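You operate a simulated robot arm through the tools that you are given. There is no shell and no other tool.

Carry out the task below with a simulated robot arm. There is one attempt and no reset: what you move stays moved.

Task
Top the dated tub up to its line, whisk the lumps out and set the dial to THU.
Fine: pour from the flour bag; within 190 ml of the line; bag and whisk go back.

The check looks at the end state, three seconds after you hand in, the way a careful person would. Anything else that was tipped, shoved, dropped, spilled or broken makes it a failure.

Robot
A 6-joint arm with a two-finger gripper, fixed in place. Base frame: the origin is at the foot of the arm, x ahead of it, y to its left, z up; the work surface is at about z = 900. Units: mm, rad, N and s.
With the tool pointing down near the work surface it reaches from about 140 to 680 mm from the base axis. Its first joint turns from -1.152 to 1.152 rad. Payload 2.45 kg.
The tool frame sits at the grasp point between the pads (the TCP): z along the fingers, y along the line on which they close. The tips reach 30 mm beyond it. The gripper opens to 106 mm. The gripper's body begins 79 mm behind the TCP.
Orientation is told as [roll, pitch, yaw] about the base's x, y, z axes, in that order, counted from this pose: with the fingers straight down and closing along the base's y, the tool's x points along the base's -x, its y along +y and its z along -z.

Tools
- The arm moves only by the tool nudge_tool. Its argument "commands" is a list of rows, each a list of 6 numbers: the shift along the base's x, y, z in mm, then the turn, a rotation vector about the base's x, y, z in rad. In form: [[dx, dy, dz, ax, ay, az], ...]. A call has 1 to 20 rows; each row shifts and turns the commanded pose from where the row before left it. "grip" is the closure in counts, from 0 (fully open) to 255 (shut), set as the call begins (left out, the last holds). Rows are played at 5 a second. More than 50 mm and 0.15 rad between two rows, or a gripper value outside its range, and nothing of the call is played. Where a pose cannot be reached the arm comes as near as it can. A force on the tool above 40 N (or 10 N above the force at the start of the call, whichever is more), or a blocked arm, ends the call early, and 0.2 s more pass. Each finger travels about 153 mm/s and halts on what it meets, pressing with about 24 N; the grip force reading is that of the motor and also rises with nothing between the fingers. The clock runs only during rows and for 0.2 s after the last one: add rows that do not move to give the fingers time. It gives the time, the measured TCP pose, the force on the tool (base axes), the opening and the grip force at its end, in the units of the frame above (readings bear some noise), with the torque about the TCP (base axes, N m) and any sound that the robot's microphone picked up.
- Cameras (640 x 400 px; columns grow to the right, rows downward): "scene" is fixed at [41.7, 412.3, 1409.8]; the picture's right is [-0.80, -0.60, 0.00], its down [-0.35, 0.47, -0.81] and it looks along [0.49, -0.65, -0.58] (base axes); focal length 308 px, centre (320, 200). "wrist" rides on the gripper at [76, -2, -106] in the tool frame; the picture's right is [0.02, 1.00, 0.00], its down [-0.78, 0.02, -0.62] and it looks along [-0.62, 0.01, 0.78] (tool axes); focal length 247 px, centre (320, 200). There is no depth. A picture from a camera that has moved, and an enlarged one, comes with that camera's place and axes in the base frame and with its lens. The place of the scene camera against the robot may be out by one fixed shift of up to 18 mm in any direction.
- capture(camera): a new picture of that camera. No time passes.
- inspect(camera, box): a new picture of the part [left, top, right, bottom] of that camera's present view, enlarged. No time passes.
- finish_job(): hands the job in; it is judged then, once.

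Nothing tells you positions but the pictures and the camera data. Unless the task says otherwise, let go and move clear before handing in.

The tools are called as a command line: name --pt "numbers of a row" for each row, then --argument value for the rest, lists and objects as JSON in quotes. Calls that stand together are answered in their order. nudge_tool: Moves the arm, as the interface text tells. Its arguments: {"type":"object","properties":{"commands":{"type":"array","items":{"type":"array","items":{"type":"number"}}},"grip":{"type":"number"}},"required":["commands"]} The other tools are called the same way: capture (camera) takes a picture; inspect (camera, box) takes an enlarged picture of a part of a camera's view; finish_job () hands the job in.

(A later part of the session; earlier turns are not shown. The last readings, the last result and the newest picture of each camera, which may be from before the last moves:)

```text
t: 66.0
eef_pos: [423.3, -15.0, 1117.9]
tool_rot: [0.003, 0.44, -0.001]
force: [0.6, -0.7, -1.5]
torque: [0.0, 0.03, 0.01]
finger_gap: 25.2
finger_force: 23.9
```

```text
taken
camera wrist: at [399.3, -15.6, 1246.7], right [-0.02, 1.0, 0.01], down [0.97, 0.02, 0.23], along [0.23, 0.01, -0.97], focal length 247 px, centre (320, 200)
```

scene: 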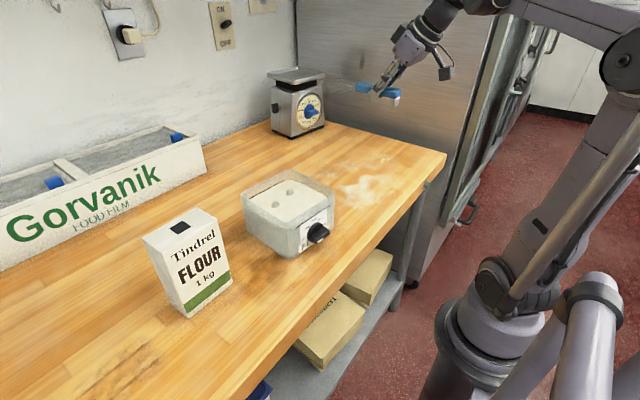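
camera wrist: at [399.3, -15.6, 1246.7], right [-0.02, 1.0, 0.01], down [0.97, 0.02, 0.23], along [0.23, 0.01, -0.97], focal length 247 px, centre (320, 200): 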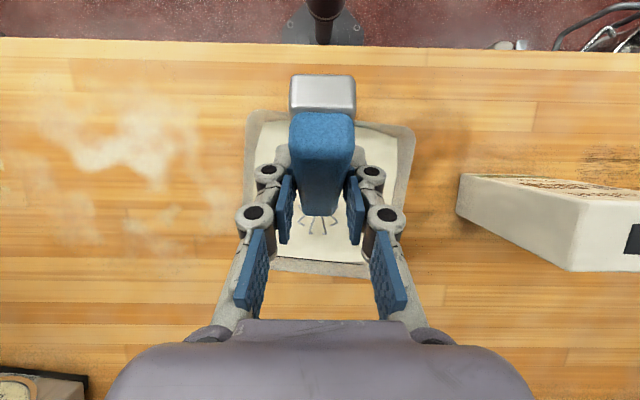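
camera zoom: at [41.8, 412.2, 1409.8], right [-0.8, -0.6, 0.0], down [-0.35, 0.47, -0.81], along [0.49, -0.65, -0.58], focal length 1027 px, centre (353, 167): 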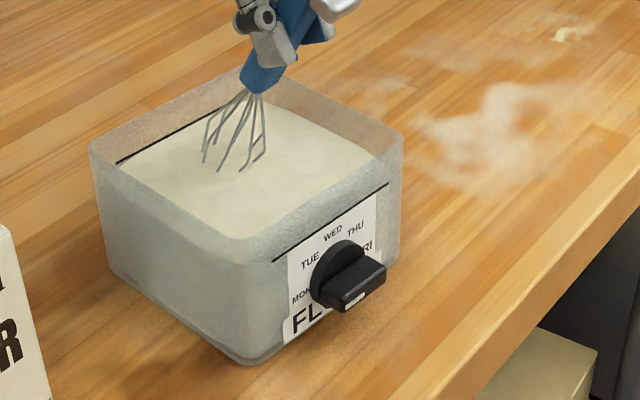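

Both lumps look gone. I'll do one last loop for good measure, then lift the whisk straight out.

nudge_tool --pt "-4.2 17.6 0 0 0 0" --pt "-11 10.9 0 0 0 0" --pt "-13.6 0 0 0 0 0" --pt "-11 -10.9 0 0 0 0" --pt "-4.2 -17.6 0 0 0 0" --pt "4.2 -17.6 0 0 0 0" --pt "11 -10.9 0 0 0 0" --pt "13.6 4 0 0 0 0" --pt "0 24 0 0 0 0" --pt "-14 0 0 0 0 0" --pt "0 0 15 0 0 0" --pt "0 0 20 0 0 0" --pt "0 0 25 0 0 0" --pt "0 0 25 0 0 0" --pt "0 0 20 0 0 0" --pt "0 0 0 0 0 0"

inspect --camera "scene" --box '[220, 110, 400, 270]'

capture --camera "wrist"

```text
t: 69.4
eef_pos: [394.2, -16.1, 1223.2]
tool_rot: [0.003, 0.441, 0.0]
force: [-0.9, -0.3, -1.0]
torque: [0.0, -0.01, 0.01]
finger_gap: 25.4
finger_force: 24.0
```

```text
2.50 times, centred on (310, 190) of scene
camera zoom: at [41.8, 412.3, 1409.8], right [-0.8, -0.6, 0.0], down [-0.35, 0.47, -0.81], along [0.49, -0.65, -0.58], focal length 770 px, centre (345, 225)
```

zoom: 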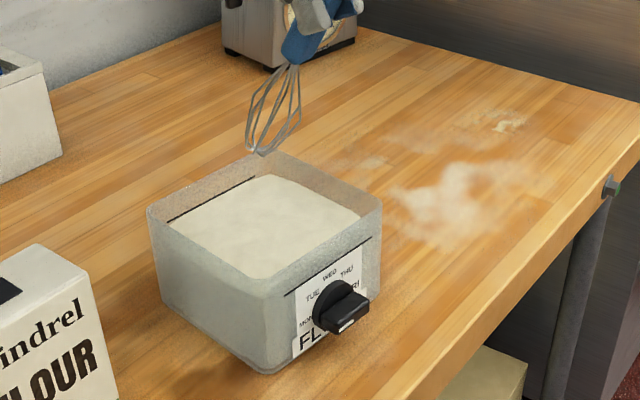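

```text
taken
camera wrist: at [369.3, -16.4, 1351.9], right [-0.02, 1.0, 0.01], down [0.97, 0.02, 0.23], along [0.23, 0.01, -0.97], focal length 247 px, centre (320, 200)
```

wrist: 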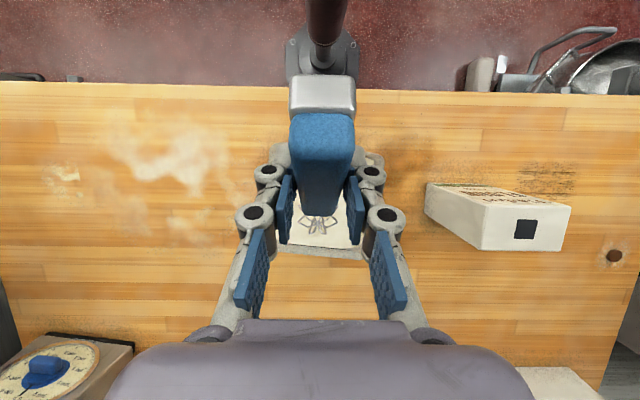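

The surface is smooth. I'll return the whisk by reversing its path to above its resting spot.

nudge_tool --pt "-2.4 -30 0 0 -0.13 0" --pt "-2.4 -30 -3 0 -0.13 0" --pt "-2.4 -30 -3 0 -0.13 0" --pt "-2.4 -30 -3 0 -0.13 0" --pt "-2.4 -30 -3 0 -0.13 0" --pt "-2.4 -30 -3 0 -0.13 0" --pt "-2.4 -30 -3 0 -0.13 0" --pt "-2.4 -30 -3 0 -0.13 0" --pt "0 0 0 0 0 0"

capture --camera "wrist"

```text
t: 71.4
eef_pos: [372.9, -255.0, 1202.4]
tool_rot: [0.0, -0.589, 0.001]
force: [-0.3, -0.3, -1.7]
torque: [-0.02, 0.09, 0.0]
finger_gap: 25.4
finger_force: 24.0
```

```text
taken
camera wrist: at [250.3, -256.2, 1247.8], right [-0.02, 1.0, -0.01], down [0.3, 0.02, 0.95], along [0.95, 0.01, -0.31], focal length 247 px, centre (320, 200)
```

wrist: 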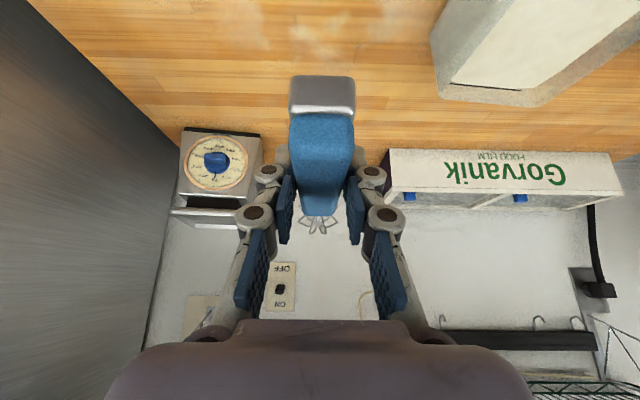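

nudge_tool --pt "0.5 -0.3 -35 0 -0.03 0" --pt "0.5 -0.3 -35 0 0 0" --pt "0.5 0 -35 0 0 0" --pt "0 0 -35 0 0 0" --pt "0 0 -35 0 0 0" --pt "0 0 -35 0 0 0" --pt "0 0 -25 0 0 0" --pt "0 0 -12 0 0 0" --pt "0 0 -8 0 0 0" --pt "0 0 0 0 0 0"

inspect --camera "scene" --box '[300, 100, 450, 210]'

```text
t: 73.6
eef_pos: [374.9, -255.6, 947.8]
tool_rot: [0.003, -0.617, 0.0]
force: [0.0, 0.8, -0.5]
torque: [-0.01, 0.13, -0.04]
finger_gap: 25.2
finger_force: 23.9
```

```text
3.64 times, centred on (375, 155) of scene
camera zoom: at [41.8, 412.2, 1409.8], right [-0.8, -0.6, 0.0], down [-0.35, 0.47, -0.81], along [0.49, -0.65, -0.58], focal length 1120 px, centre (120, 364)
```

zoom: 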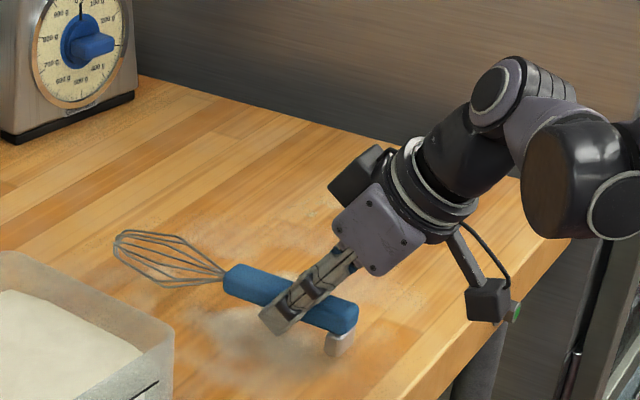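

nudge_tool --pt "0 0 -4 0 0 0" --pt "0 0 -3 0 0 0" --pt "0 0 -2 0 0 0" --pt "0 0 0 0 0 0"

nudge_tool --pt "0 0 -1 0 0 0" --pt "0 0 0 0 0 0"

inspect --camera "scene" --box '[310, 150, 400, 210]'

```text
t: 74.6
eef_pos: [375.5, -256.2, 938.9]
tool_rot: [0.001, -0.62, -0.002]
force: [0.1, 0.3, -1.0]
torque: [-0.05, 0.06, 0.02]
finger_gap: 25.0
finger_force: 24.1
```

```text
t: 75.2
eef_pos: [377.2, -256.9, 937.3]
tool_rot: [0.002, -0.617, -0.002]
force: [1.0, -0.1, -0.8]
torque: [-0.01, 0.09, 0.02]
finger_gap: 25.4
finger_force: 24.1
```

```text
6.67 times, centred on (355, 180) of scene
camera zoom: at [41.8, 412.2, 1409.8], right [-0.8, -0.6, 0.0], down [-0.35, 0.47, -0.81], along [0.49, -0.65, -0.58], focal length 2053 px, centre (87, 333)
```

zoom: 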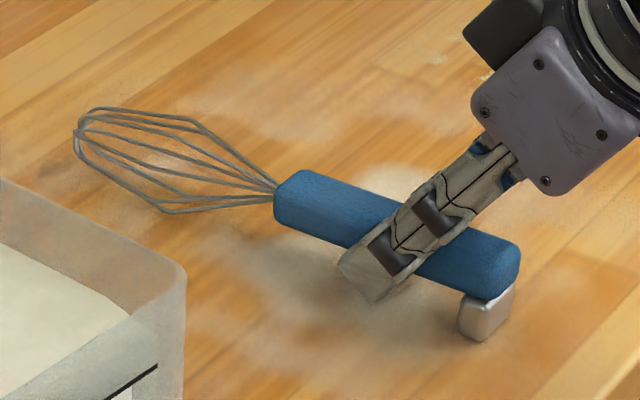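

It's hovering 2–4 mm up with the tip slightly high. I'll correct the pitch and lower to contact.

nudge_tool --pt "-1.5 0 0 0 0.02 0" --pt "0 0 -1 0 0 0" --pt "0 0 0 0 0 0"

nudge_tool --pt "0 0 -1 0 0 0" --pt "0 0 0 0 0 0"

inspect --camera "scene" --box '[310, 150, 400, 210]'

```text
t: 76.0
eef_pos: [375.0, -256.4, 937.4]
tool_rot: [0.002, -0.599, -0.001]
force: [-0.4, -0.7, 8.9]
torque: [-0.12, -0.58, -0.08]
finger_gap: 25.3
finger_force: 24.2
```

```text
t: 76.6
eef_pos: [374.5, -257.1, 937.3]
tool_rot: [0.002, -0.603, -0.003]
force: [-6.4, 0.4, 36.9]
torque: [-0.05, -0.75, 0.03]
finger_gap: 25.3
finger_force: 23.5
```

```text
6.67 times, centred on (355, 180) of scene
camera zoom: at [41.1, 412.6, 1409.7], right [-0.8, -0.6, 0.0], down [-0.35, 0.47, -0.81], along [0.49, -0.65, -0.58], focal length 2053 px, centre (87, 333)
```

zoom: 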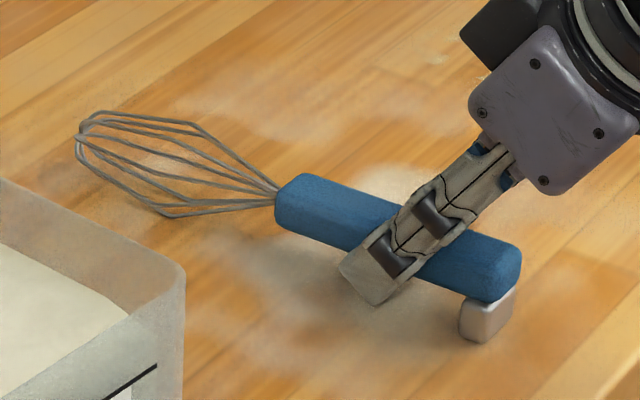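

Contact is made and pressing harder than needed. I'll ease up a millimetre and release.

nudge_tool --pt "0 0 1 0 0 0" --pt "0 0 0 0 0 0"

nudge_tool --pt "0 0 0 0 0 0" --pt "0 0 0 0 0 0" --pt "0 0 0 0 0 0" --grip 0

inspect --camera "scene" --box '[310, 150, 400, 210]'

capture --camera "wrist"

```text
t: 77.2
eef_pos: [376.5, -257.3, 936.1]
tool_rot: [0.002, -0.598, 0.002]
force: [5.7, -0.3, 12.6]
torque: [-0.03, -0.58, -0.05]
finger_gap: 25.3
finger_force: 23.7
```

```text
t: 78.0
eef_pos: [374.7, -256.4, 936.1]
tool_rot: [0.0, -0.599, -0.001]
force: [0.4, -0.4, -0.1]
torque: [-0.03, -0.01, 0.01]
finger_gap: 106.0
finger_force: 0.0
```

```text
6.67 times, centred on (355, 180) of scene
camera zoom: at [41.7, 412.3, 1409.8], right [-0.8, -0.6, 0.0], down [-0.35, 0.47, -0.81], along [0.49, -0.65, -0.58], focal length 2053 px, centre (87, 333)
```

zoom: 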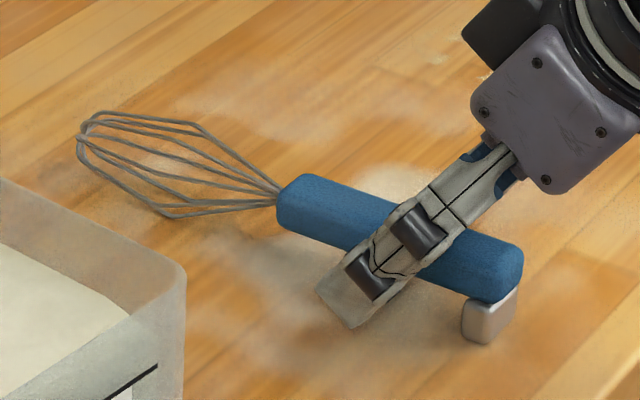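

```text
taken
camera wrist: at [251.1, -256.9, 980.8], right [-0.02, 1.0, -0.01], down [0.3, 0.02, 0.95], along [0.95, 0.01, -0.3], focal length 247 px, centre (320, 200)
```

wrist: 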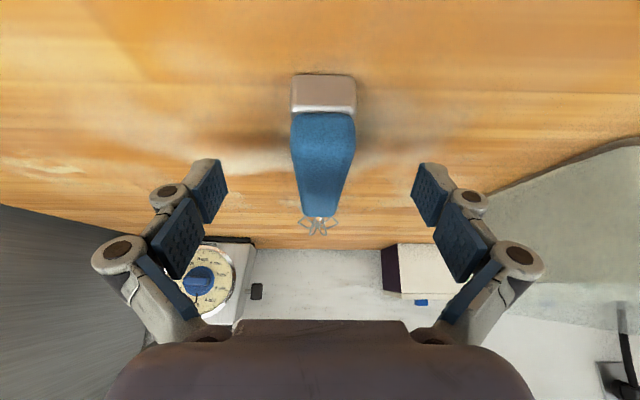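

The whisk is back on its spot. I'll retract and go look at the dial straight on.

nudge_tool --pt "-10 0 18 0 0 0" --pt "-13 0 20 0 0 0" --pt "-13 0 20 0 0 0" --pt "-14 0 20 0 0 0" --pt "-14 20 20 0 0 0" --pt "-14 40 10 0 0 0" --pt "-14 40 0 0 0 0" --pt "-14 40 0 0 0 0" --pt "-14 40 0 0 0 0" --pt "0 40 0 0 0 0" --pt "0 32 0 0 0 0" --pt "0 0 0 0 0 0"

capture --camera "wrist"

capture --camera "scene"

inspect --camera "scene" --box '[310, 150, 400, 210]'

```text
t: 80.6
eef_pos: [267.3, -8.0, 1046.0]
tool_rot: [-0.001, -0.598, 0.001]
force: [-0.7, 0.6, 0.5]
torque: [0.02, -0.03, 0.02]
finger_gap: 106.1
finger_force: 0.1
out of reach, approached as far as the arm can: row 10, 11
```

```text
taken
camera wrist: at [144.9, -7.7, 1090.9], right [-0.02, 1.0, -0.01], down [0.3, 0.02, 0.95], along [0.95, 0.01, -0.3], focal length 247 px, centre (320, 200)
```

wrist: 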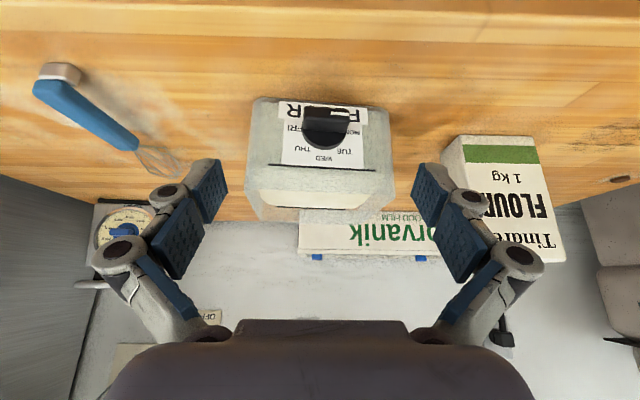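

```text
taken
```

scene: 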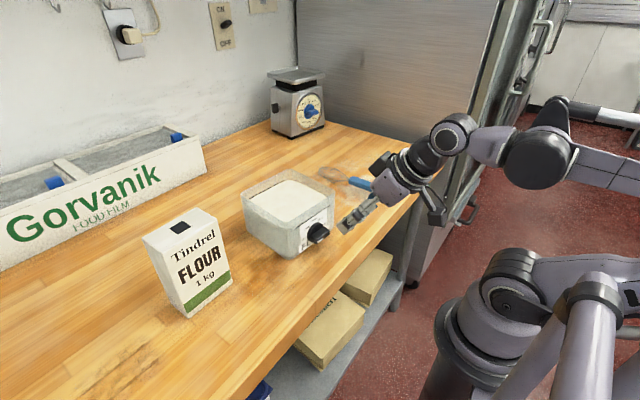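

```text
6.67 times, centred on (355, 180) of scene
camera zoom: at [41.7, 412.3, 1409.8], right [-0.8, -0.6, 0.0], down [-0.35, 0.47, -0.81], along [0.49, -0.65, -0.58], focal length 2053 px, centre (87, 333)
```

zoom: 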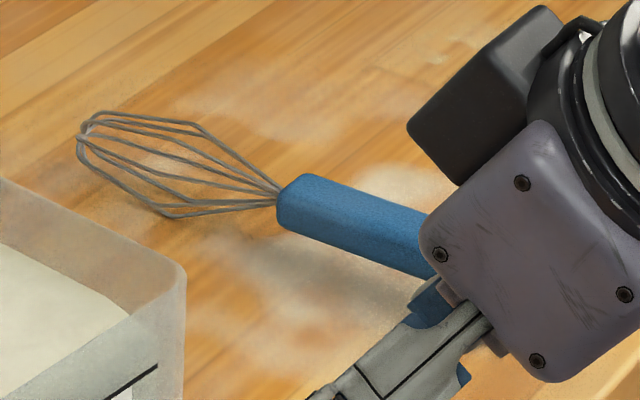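

The arm can't come close enough to take the dial from straight ahead, so I'll work it from above: first grip the bar across its ends and turn about 50°, then regrip across its thickness. I need precise dial geometry first.

inspect --camera "wrist" --box '[240, 85, 400, 225]'

inspect --camera "wrist" --box '[275, 95, 375, 170]'

inspect --camera "scene" --box '[280, 200, 345, 260]'

```text
2.86 times, centred on (320, 155) of wrist
camera zoom: at [144.9, -7.7, 1090.9], right [-0.02, 1.0, -0.01], down [0.3, 0.02, 0.95], along [0.95, 0.01, -0.3], focal length 706 px, centre (320, 329)
```

zoom: 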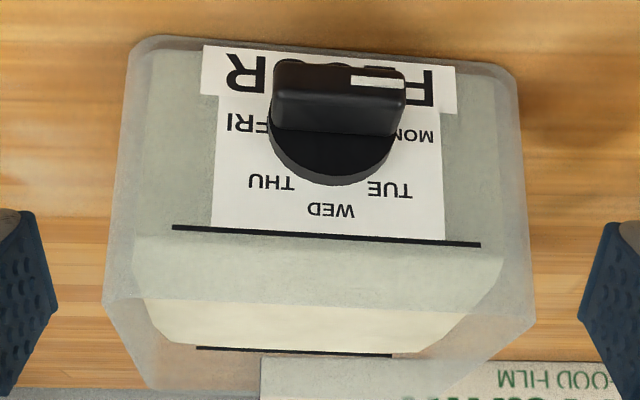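

```text
5.33 times, centred on (325, 132) of wrist
camera zoom: at [144.9, -7.7, 1090.9], right [-0.02, 1.0, -0.01], down [0.3, 0.02, 0.95], along [0.95, 0.01, -0.3], focal length 1317 px, centre (293, 560)
```

zoom: 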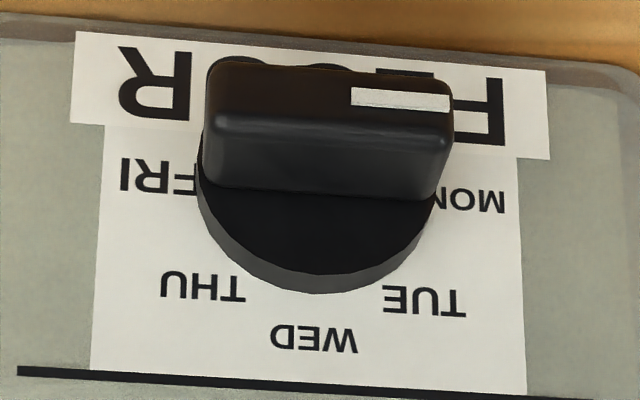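

```text
6.67 times, centred on (312, 230) of scene
camera zoom: at [41.7, 412.3, 1409.8], right [-0.8, -0.6, 0.0], down [-0.35, 0.47, -0.81], along [0.49, -0.65, -0.58], focal length 2053 px, centre (370, 0)
```

zoom: 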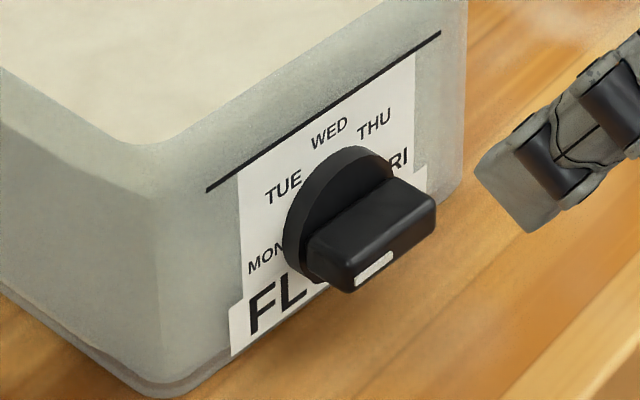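

Dial geometry: axis at about (355, -0.5, 941), bar 43 × 12 mm spanning x 347–368, tub yawed about -0.09, and labels 45° apart with the dial now on MON. I'll bring the hand upright above it with the fingers partly open and check alignment from above.

nudge_tool --pt "18 2 20 0 0.149 0" --pt "20 2 20 0 0.149 0" --pt "20 2 20 0 0.149 0" --pt "15 1 10 0 0.149 0" --pt "12 0.5 0 0 0 -0.09" --pt "0 0 0 0 0 0" --grip 105

capture --camera "wrist"

inspect --camera "wrist" --box '[260, 20, 380, 120]'

capture --camera "scene"

```text
t: 82.0
eef_pos: [353.5, 0.1, 1115.0]
tool_rot: [0.001, -0.002, -0.09]
force: [-0.5, -0.8, 0.1]
torque: [0.01, 0.0, -0.01]
finger_gap: 62.3
finger_force: 0.1
```

```text
taken
camera wrist: at [277.3, 7.1, 1219.6], right [0.07, 1.0, 0.0], down [0.78, -0.05, 0.62], along [0.62, -0.04, -0.78], focal length 247 px, centre (320, 200)
```

wrist: 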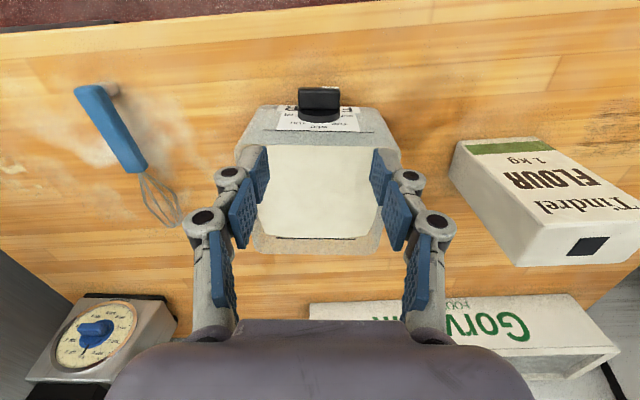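

```text
4.00 times, centred on (320, 70) of wrist
camera zoom: at [277.3, 7.1, 1219.6], right [0.07, 1.0, 0.0], down [0.78, -0.05, 0.62], along [0.62, -0.04, -0.78], focal length 988 px, centre (320, 720)
```

zoom: 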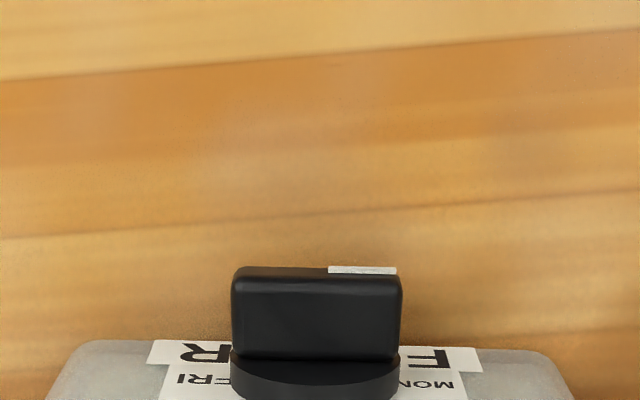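

```text
taken
```

scene: 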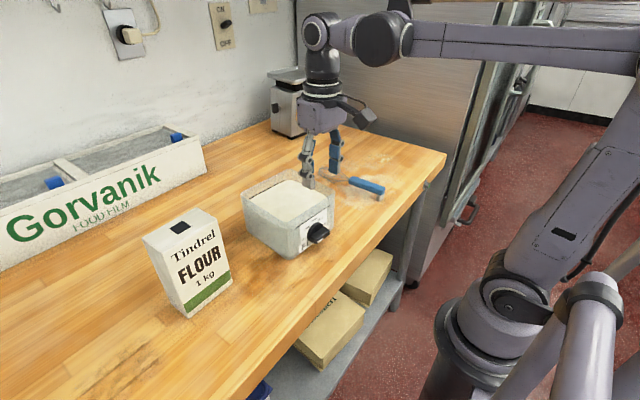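

The hand and dial align within about 2 mm, and the bar is x 347–367. I'll trim and descend partway, checking rim clearance before going further.

nudge_tool --pt "2.3 -1.8 -20 0 0 -0.01" --pt "0 0 -25 0 0 0" --pt "0 0 -25 0 0 0" --pt "0 0 0 0 0 0"

inspect --camera "scene" --box '[260, 140, 380, 270]'

capture --camera "wrist"

```text
t: 83.0
eef_pos: [356.3, -1.5, 1043.3]
tool_rot: [0.001, -0.002, -0.099]
force: [0.3, 1.4, -0.4]
torque: [0.0, 0.01, -0.05]
finger_gap: 62.1
finger_force: 0.0
```

```text
3.08 times, centred on (320, 205) of scene
camera zoom: at [41.7, 412.3, 1409.8], right [-0.8, -0.6, 0.0], down [-0.35, 0.47, -0.81], along [0.49, -0.65, -0.58], focal length 948 px, centre (320, 185)
```

zoom: 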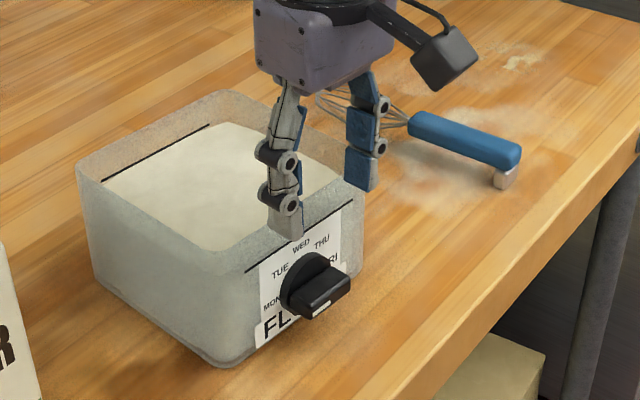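

```text
taken
camera wrist: at [279.6, 5.3, 1149.3], right [0.08, 1.0, 0.0], down [0.78, -0.06, 0.62], along [0.62, -0.05, -0.78], focal length 247 px, centre (320, 200)
```

wrist: 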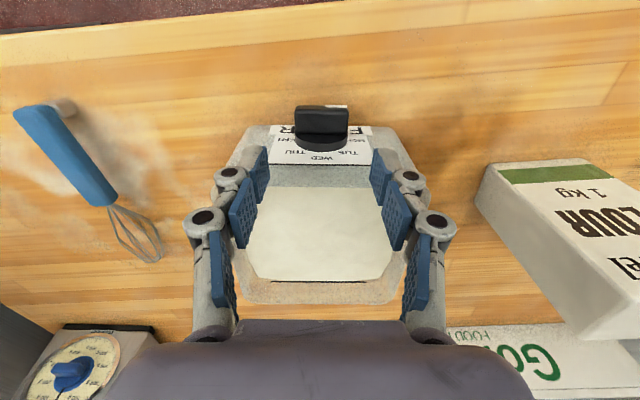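

inspect --camera "wrist" --box '[210, 90, 430, 230]'

inspect --camera "scene" --box '[295, 185, 345, 240]'

```text
2.86 times, centred on (320, 160) of wrist
camera zoom: at [279.6, 5.3, 1149.3], right [0.08, 1.0, 0.0], down [0.78, -0.06, 0.62], along [0.62, -0.05, -0.78], focal length 706 px, centre (320, 314)
```

zoom: 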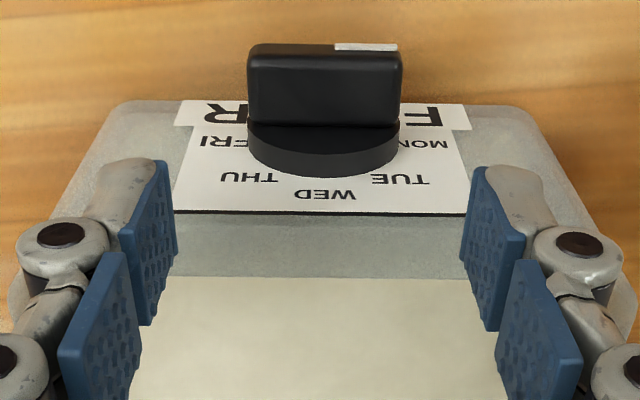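

```text
7.27 times, centred on (320, 212) of scene
camera zoom: at [41.7, 412.3, 1409.8], right [-0.8, -0.6, 0.0], down [-0.35, 0.47, -0.81], along [0.49, -0.65, -0.58], focal length 2240 px, centre (320, 109)
```

zoom: 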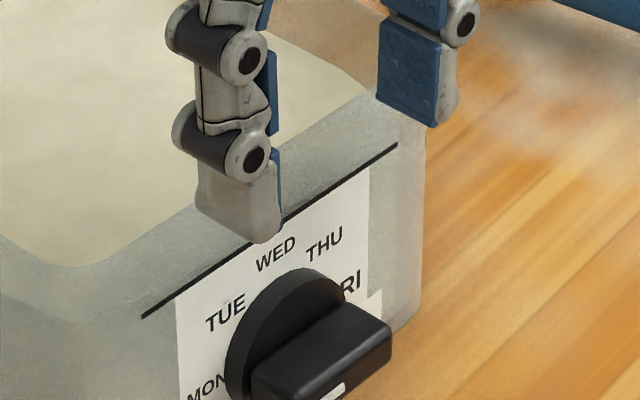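

The rim is at x ≈ 378 and the fingers stay below x 370, so it's clear. I'll descend to the bar with its ends between the pads.

nudge_tool --pt "0 0.5 -25 0 0 0" --pt "0 0 -25 0 0 0" --pt "0 0 -20 0 0 0" --pt "0 0 -12 0 0 0" --pt "0 0 0 0 0 0"

inspect --camera "scene" --box '[260, 140, 380, 270]'

inspect --camera "wrist" --box '[210, 90, 430, 230]'

```text
t: 84.2
eef_pos: [354.8, -0.3, 961.3]
tool_rot: [0.003, -0.001, -0.099]
force: [0.1, 0.1, -1.3]
torque: [-0.01, 0.03, 0.01]
finger_gap: 62.3
finger_force: 0.2
```

```text
3.08 times, centred on (320, 205) of scene
camera zoom: at [41.7, 412.3, 1409.8], right [-0.8, -0.6, 0.0], down [-0.35, 0.47, -0.81], along [0.49, -0.65, -0.58], focal length 948 px, centre (320, 185)
```

zoom: 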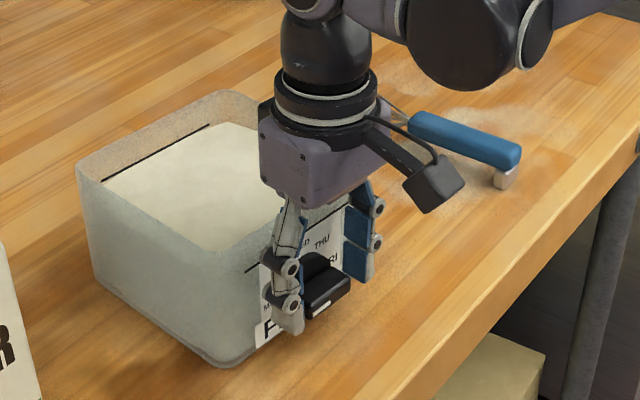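

```text
2.86 times, centred on (320, 160) of wrist
camera zoom: at [278.6, 6.9, 1067.2], right [0.08, 1.0, 0.0], down [0.78, -0.06, 0.62], along [0.62, -0.05, -0.78], focal length 706 px, centre (320, 314)
```

zoom: 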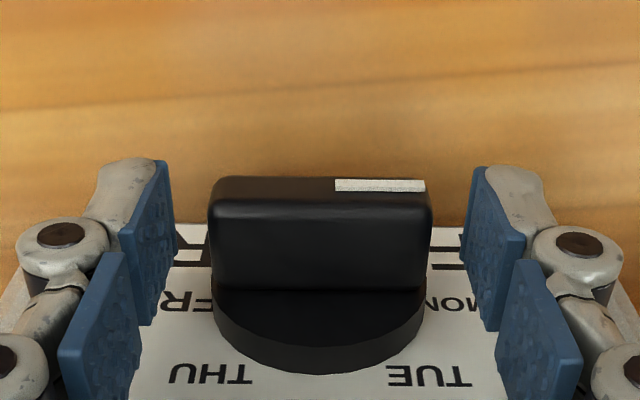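

The bar is centred between the pads. I'll close on its ends.

nudge_tool --pt "0 0 0 0 0 0" --pt "0 0 0 0 0 0" --pt "0 0 0 0 0 0" --grip 200

inspect --camera "wrist" --box '[210, 90, 430, 230]'

inspect --camera "scene" --box '[260, 140, 380, 270]'

```text
t: 85.0
eef_pos: [356.1, -0.9, 962.8]
tool_rot: [0.003, -0.001, -0.099]
force: [-0.8, 0.3, 5.9]
torque: [0.0, 0.09, 0.11]
finger_gap: 45.5
finger_force: 24.1
```

```text
2.86 times, centred on (320, 160) of wrist
camera zoom: at [278.5, 6.9, 1067.5], right [0.08, 1.0, 0.0], down [0.78, -0.06, 0.62], along [0.62, -0.05, -0.78], focal length 706 px, centre (320, 314)
```

zoom: 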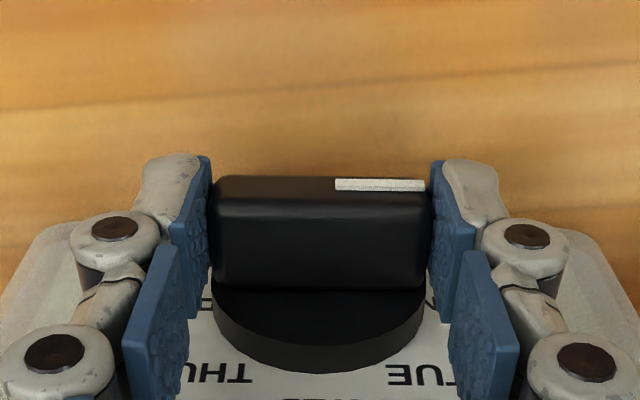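

```text
3.08 times, centred on (320, 205) of scene
camera zoom: at [41.7, 412.3, 1409.8], right [-0.8, -0.6, 0.0], down [-0.35, 0.47, -0.81], along [0.49, -0.65, -0.58], focal length 948 px, centre (320, 185)
```

zoom: 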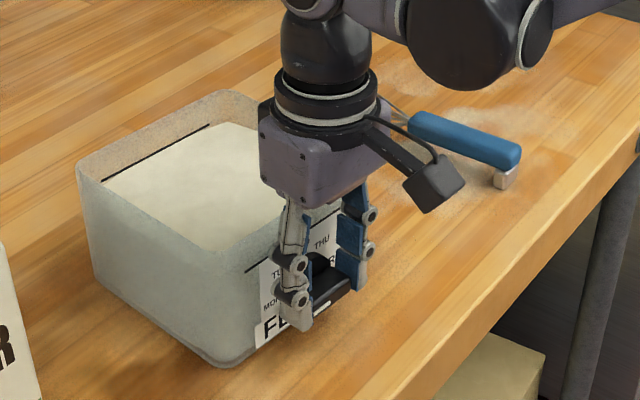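

It's gripped and the tub didn't move. I'll rotate about the dial axis with small compensating shifts, starting with a short test turn.

nudge_tool --pt "-0.25 -2.5 -0.15 0.1194 -0.012 0" --pt "-0.25 -2.47 -0.45 0.1194 -0.012 0" --pt "0 0 0 0 0 0"

inspect --camera "wrist" --box '[210, 90, 430, 230]'

inspect --camera "scene" --box '[220, 150, 400, 270]'

```text
t: 85.8
eef_pos: [355.9, -5.4, 960.7]
tool_rot: [0.243, 0.001, -0.1]
force: [-9.0, -1.4, 14.9]
torque: [0.02, 0.42, 0.05]
finger_gap: 45.5
finger_force: 24.5
```

```text
2.86 times, centred on (320, 160) of wrist
camera zoom: at [276.0, -23.6, 1063.4], right [0.08, 0.97, 0.24], down [0.77, -0.21, 0.61], along [0.64, 0.14, -0.76], focal length 706 px, centre (320, 314)
```

zoom: 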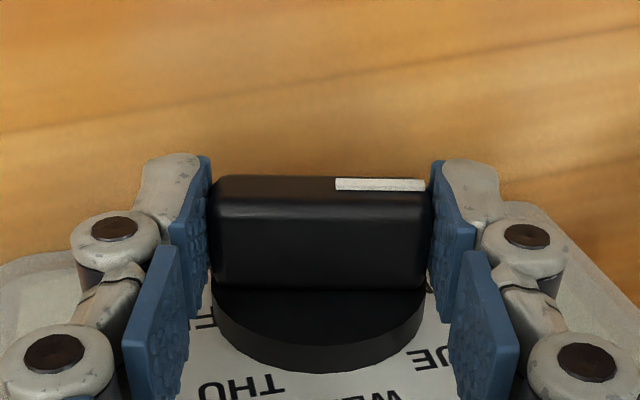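

```text
3.33 times, centred on (310, 210) of scene
camera zoom: at [41.3, 412.2, 1409.9], right [-0.8, -0.6, 0.0], down [-0.35, 0.47, -0.81], along [0.49, -0.65, -0.58], focal length 1027 px, centre (353, 167)
```

zoom: 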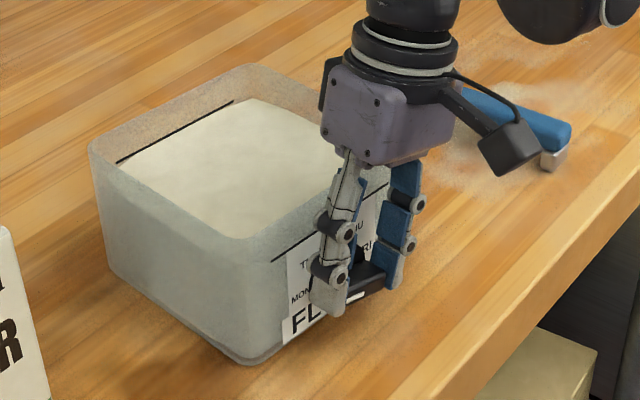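

The dial turns with the hand and the tub is still. I'll continue with a slight relief in x and z.

nudge_tool --pt "-0.9 -2.4 -0.2 0.1194 -0.012 0" --pt "-0.23 -2.29 -0.8 0.1194 -0.012 0" --pt "0 0 0 0 0 0"

inspect --camera "scene" --box '[220, 150, 400, 270]'

```text
t: 86.6
eef_pos: [356.8, -10.1, 960.0]
tool_rot: [0.479, -0.003, -0.102]
force: [0.3, -0.2, 0.1]
torque: [0.02, 0.25, -0.04]
finger_gap: 45.5
finger_force: 24.4
```

```text
3.33 times, centred on (310, 210) of scene
camera zoom: at [41.8, 412.2, 1409.8], right [-0.8, -0.6, 0.0], down [-0.35, 0.47, -0.81], along [0.49, -0.65, -0.58], focal length 1027 px, centre (353, 167)
```

zoom: 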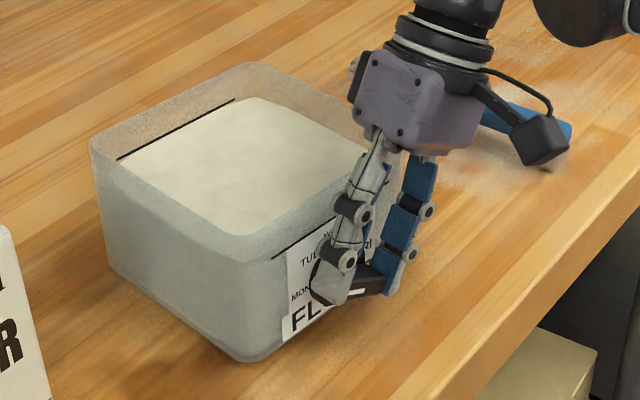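

I'll check that the tub isn't being lifted or tilted.

inspect --camera "scene" --box '[240, 190, 350, 270]'

inspect --camera "wrist" --box '[210, 90, 430, 230]'

```text
5.00 times, centred on (295, 230) of scene
camera zoom: at [41.8, 412.2, 1409.8], right [-0.8, -0.6, 0.0], down [-0.35, 0.47, -0.81], along [0.49, -0.65, -0.58], focal length 1540 px, centre (445, 50)
```

zoom: 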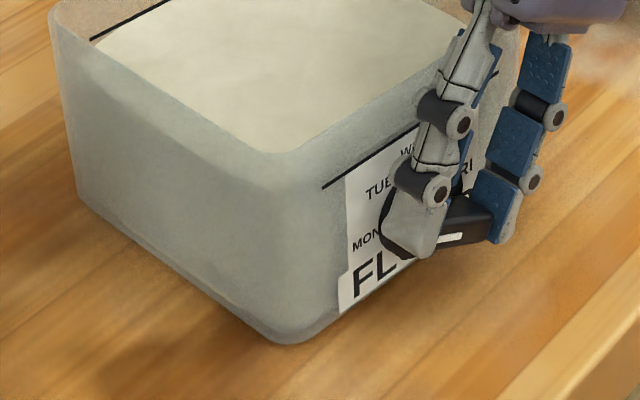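

```text
2.86 times, centred on (320, 160) of wrist
camera zoom: at [273.5, -52.3, 1053.0], right [0.07, 0.88, 0.46], down [0.75, -0.35, 0.56], along [0.66, 0.31, -0.69], focal length 706 px, centre (320, 314)
```

zoom: 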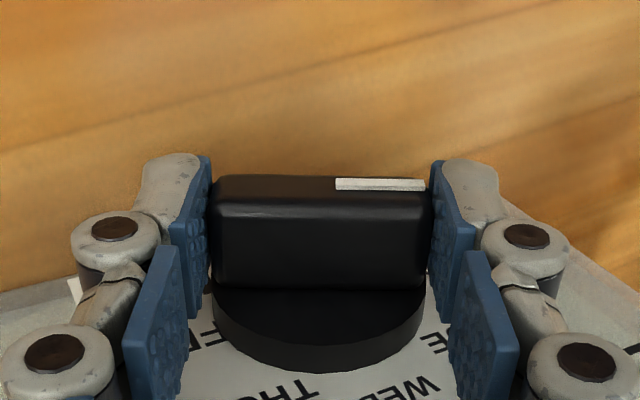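

Forces are near zero and the tub sits flat, moved no more than a millimetre or two. I'll continue the turn.

nudge_tool --pt "-0.3 -2.15 -1.2 0.1194 -0.012 0" --pt "-0.3 -1.98 -1.5 0.1194 -0.012 0" --pt "0 0 0 0 0 0"

nudge_tool --pt "-0.2 -1.78 -1.7 0.1194 -0.012 0" --pt "0 0 0 0 0 0"

inspect --camera "scene" --box '[220, 150, 400, 270]'

inspect --camera "wrist" --box '[210, 90, 430, 230]'

```text
t: 87.4
eef_pos: [354.9, -16.1, 959.2]
tool_rot: [0.722, -0.001, -0.101]
force: [0.0, 0.0, 0.2]
torque: [0.01, 0.25, 0.01]
finger_gap: 45.1
finger_force: 23.8
```

```text
t: 88.0
eef_pos: [354.6, -17.0, 956.5]
tool_rot: [0.844, -0.003, -0.101]
force: [2.6, -1.4, 3.0]
torque: [-0.39, 0.09, 0.08]
finger_gap: 45.3
finger_force: 24.5
```

```text
3.33 times, centred on (310, 210) of scene
camera zoom: at [41.8, 412.2, 1409.8], right [-0.8, -0.6, 0.0], down [-0.35, 0.47, -0.81], along [0.49, -0.65, -0.58], focal length 1027 px, centre (353, 167)
```

zoom: 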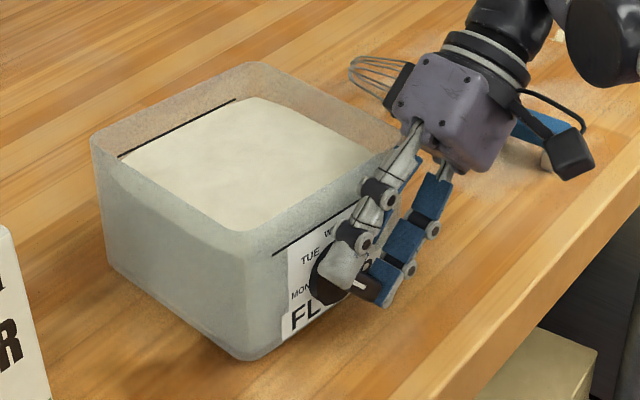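

```text
2.86 times, centred on (320, 160) of wrist
camera zoom: at [269.9, -88.1, 1025.3], right [0.04, 0.66, 0.75], down [0.73, -0.53, 0.43], along [0.68, 0.53, -0.51], focal length 706 px, centre (320, 314)
```

zoom: 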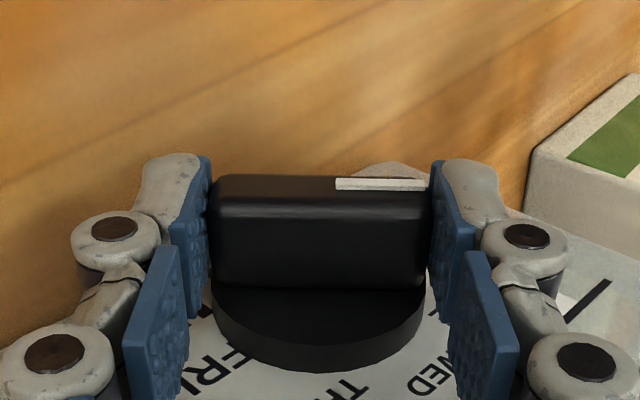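

inspect --camera "scene" --box '[240, 160, 350, 270]'

capture --camera "scene"

```text
3.64 times, centred on (295, 215) of scene
camera zoom: at [41.8, 412.2, 1409.8], right [-0.8, -0.6, 0.0], down [-0.35, 0.47, -0.81], along [0.49, -0.65, -0.58], focal length 1120 px, centre (411, 146)
```

zoom: 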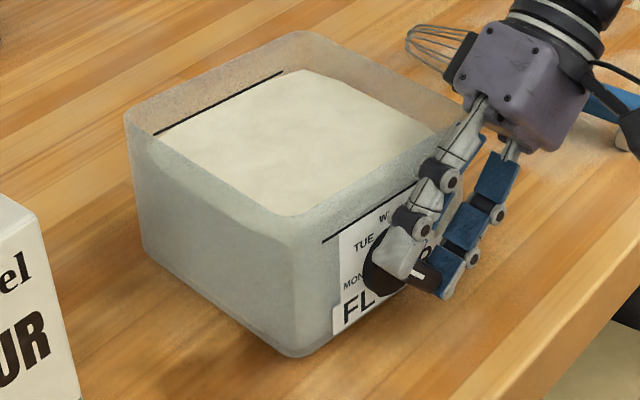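

```text
taken
```

scene: 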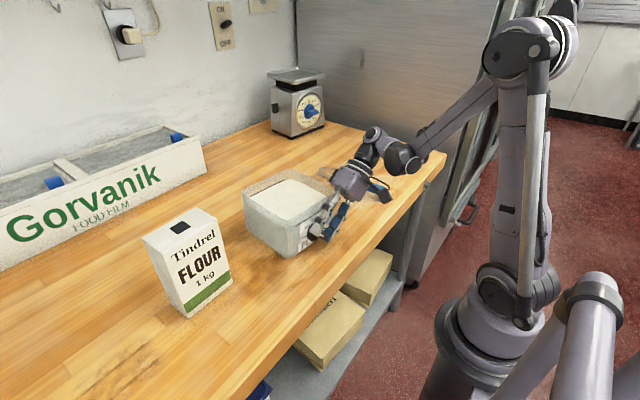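

The tub's front seems to be hanging a few millimetres up in the grip, since it's lighter than I assumed. I'll lower gently until it seats on the table.

nudge_tool --pt "0 0 -1 0 0 0" --pt "0 0 0 0 0 0"

nudge_tool --pt "0 0 -1 0 0 0" --pt "0 0 0 0 0 0"

inspect --camera "scene" --box '[220, 150, 400, 270]'

```text
t: 88.6
eef_pos: [354.7, -17.0, 955.8]
tool_rot: [0.841, 0.0, -0.1]
force: [1.9, 1.3, 2.8]
torque: [-0.35, -0.1, 0.22]
finger_gap: 45.3
finger_force: 24.6
```

```text
t: 89.2
eef_pos: [354.5, -16.6, 953.7]
tool_rot: [0.841, -0.001, -0.1]
force: [-0.5, 2.3, 4.1]
torque: [-0.36, -0.29, 0.15]
finger_gap: 45.1
finger_force: 24.5
```

```text
3.33 times, centred on (310, 210) of scene
camera zoom: at [41.7, 412.3, 1409.8], right [-0.8, -0.6, 0.0], down [-0.35, 0.47, -0.81], along [0.49, -0.65, -0.58], focal length 1027 px, centre (353, 167)
```

zoom: 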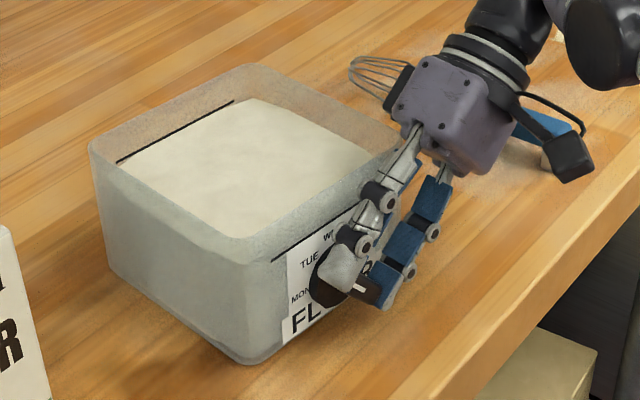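

The tub is seated back where it was. I'll open a little and withdraw along the finger direction.

nudge_tool --pt "0 0 0 0 0 0" --pt "0 0 0 0 0 0" --grip 112

inspect --camera "wrist" --box '[210, 90, 430, 230]'

inspect --camera "scene" --box '[220, 150, 400, 270]'

```text
t: 89.8
eef_pos: [355.2, -15.6, 954.6]
tool_rot: [0.842, -0.001, -0.101]
force: [-0.1, 0.1, -0.3]
torque: [-0.01, 0.04, -0.03]
finger_gap: 59.8
finger_force: 0.0
```

```text
2.86 times, centred on (320, 160) of wrist
camera zoom: at [269.8, -87.7, 1023.6], right [0.04, 0.67, 0.75], down [0.73, -0.53, 0.43], along [0.68, 0.53, -0.51], focal length 706 px, centre (320, 314)
```

zoom: 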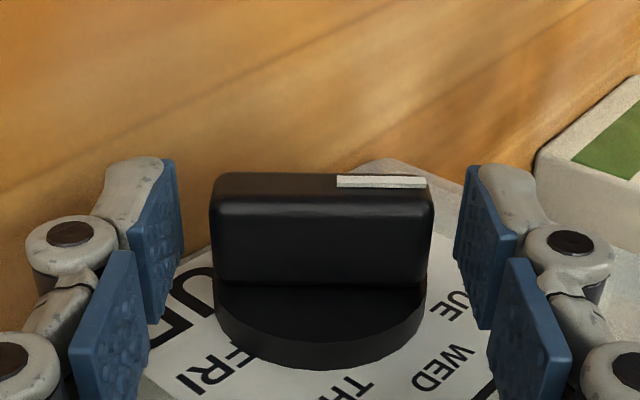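

```text
3.33 times, centred on (310, 210) of scene
camera zoom: at [41.7, 412.3, 1409.8], right [-0.8, -0.6, 0.0], down [-0.35, 0.47, -0.81], along [0.49, -0.65, -0.58], focal length 1027 px, centre (353, 167)
```

zoom: 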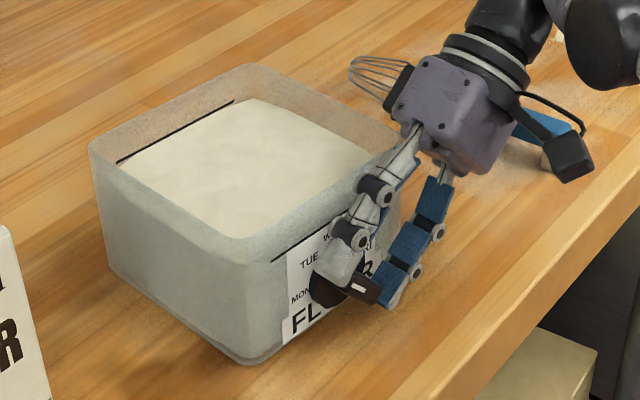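

The dial holds at about TUE. I'll withdraw, swing over the top to the other lean, and narrow the fingers for a grip across the bar's thickness.

nudge_tool --pt "-1.5 -14.8 13.3 0 0 0" --pt "-1.5 -14.8 13.3 0 0 0" --pt "-1.5 -14.8 13.3 0 0 0" --pt "0 0 0 0 0 0"

nudge_tool --pt "0.8 7.4 7.3 -0.1294 0.013 0" --pt "0.8 8.3 6.2 -0.1294 0.013 0" --pt "0.9 9 5.1 -0.1294 0.013 0" --pt "1 9.6 3.9 -0.1294 0.013 0" --pt "1 10 2.7 -0.1294 0.013 0" --pt "1 10.2 1.3 -0.1294 0.013 0" --pt "1.1 10.4 -0.1 -0.1294 0.013 0" --pt "1 10.2 -1.4 -0.1294 0.013 0" --pt "1 10 -2.7 -0.1294 0.013 0" --pt "1 9.5 -4 -0.1294 0.013 0" --pt "0.9 9 -5.2 -0.1294 0.013 0" --pt "0.8 8.2 -6.4 -0.1294 0.013 0" --pt "0 0 0 0 0 0" --grip 160

capture --camera "scene"

capture --camera "wrist"

inspect --camera "wrist" --box '[210, 70, 430, 210]'

```text
t: 90.8
eef_pos: [350.5, -61.5, 995.9]
tool_rot: [0.84, -0.002, -0.101]
force: [0.1, -1.2, -0.5]
torque: [0.02, 0.01, -0.02]
finger_gap: 59.4
finger_force: 0.0
```

```text
t: 93.6
eef_pos: [361.6, 51.7, 1001.1]
tool_rot: [-0.72, -0.002, -0.097]
force: [0.4, 0.3, 0.1]
torque: [-0.02, 0.01, 0.01]
finger_gap: 39.5
finger_force: 0.0
```

```text
taken
```

scene: 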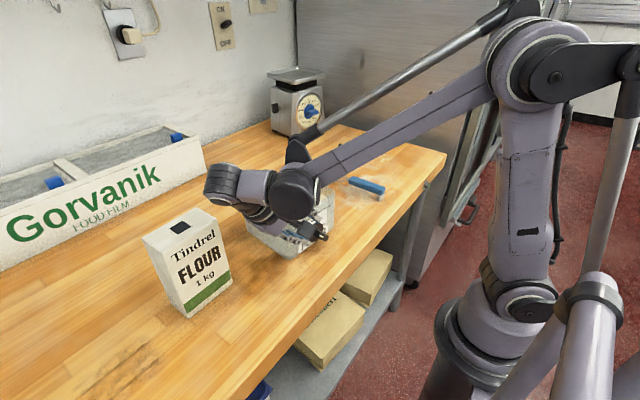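

```text
taken
camera wrist: at [291.7, 128.9, 1081.2], right [0.05, 0.75, -0.66], down [0.82, 0.34, 0.46], along [0.57, -0.56, -0.6], focal length 247 px, centre (320, 200)
```

wrist: 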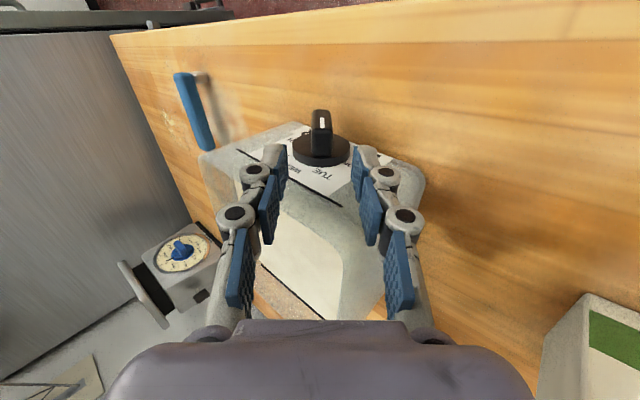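

```text
2.86 times, centred on (320, 140) of wrist
camera zoom: at [291.7, 128.9, 1081.2], right [0.05, 0.75, -0.66], down [0.82, 0.34, 0.46], along [0.57, -0.56, -0.6], focal length 706 px, centre (320, 371)
```

zoom: 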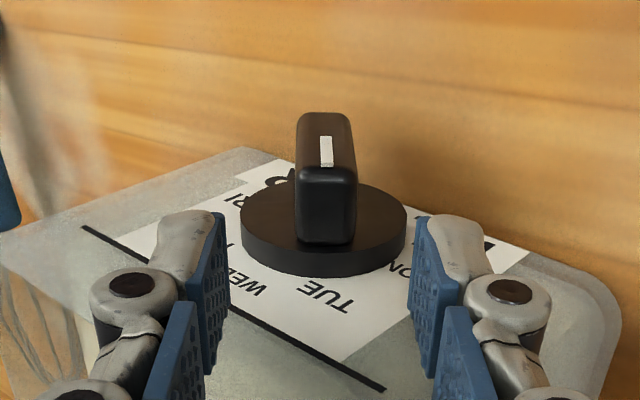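

The bar is well centred and square to the fingers. I'll advance 60 mm along the finger axis.

nudge_tool --pt "-1.5 -13.1 -15 0 0 0" --pt "-1.5 -13.1 -15 0 0 0" --pt "-1.3 -13.1 -15 0 0 0" --pt "0 0 0 0 0 0"

inspect --camera "wrist" --box '[210, 70, 430, 210]'

inspect --camera "scene" --box '[220, 150, 400, 270]'

```text
t: 94.6
eef_pos: [358.1, 11.5, 956.6]
tool_rot: [-0.721, -0.004, -0.096]
force: [-0.8, 7.4, 21.6]
torque: [1.03, -0.67, 0.22]
finger_gap: 39.5
finger_force: 0.1
```

```text
2.86 times, centred on (320, 140) of wrist
camera zoom: at [288.3, 89.2, 1037.1], right [0.05, 0.75, -0.66], down [0.82, 0.34, 0.46], along [0.57, -0.56, -0.6], focal length 706 px, centre (320, 371)
```

zoom: 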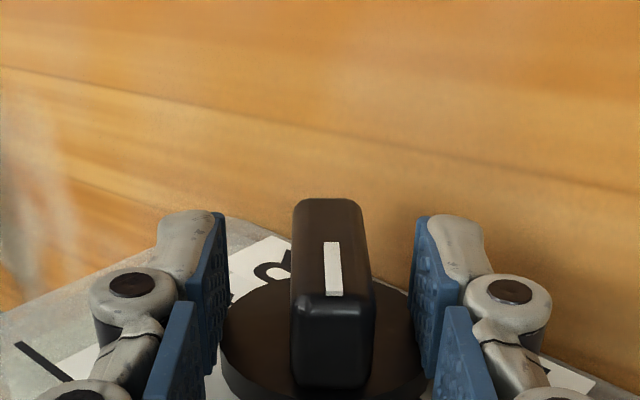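

```text
3.33 times, centred on (310, 210) of scene
camera zoom: at [41.5, 412.4, 1409.8], right [-0.8, -0.6, 0.0], down [-0.35, 0.47, -0.81], along [0.49, -0.65, -0.58], focal length 1027 px, centre (353, 167)
```

zoom: 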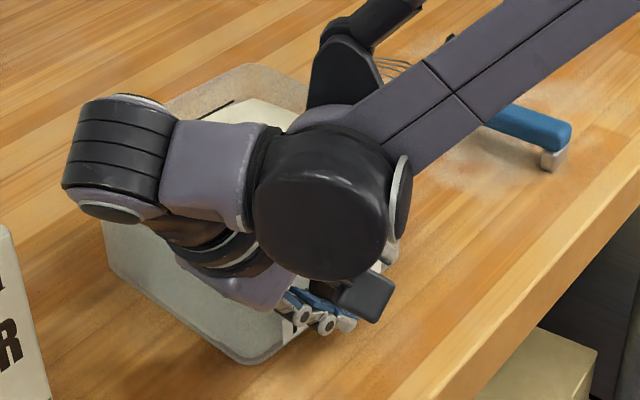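

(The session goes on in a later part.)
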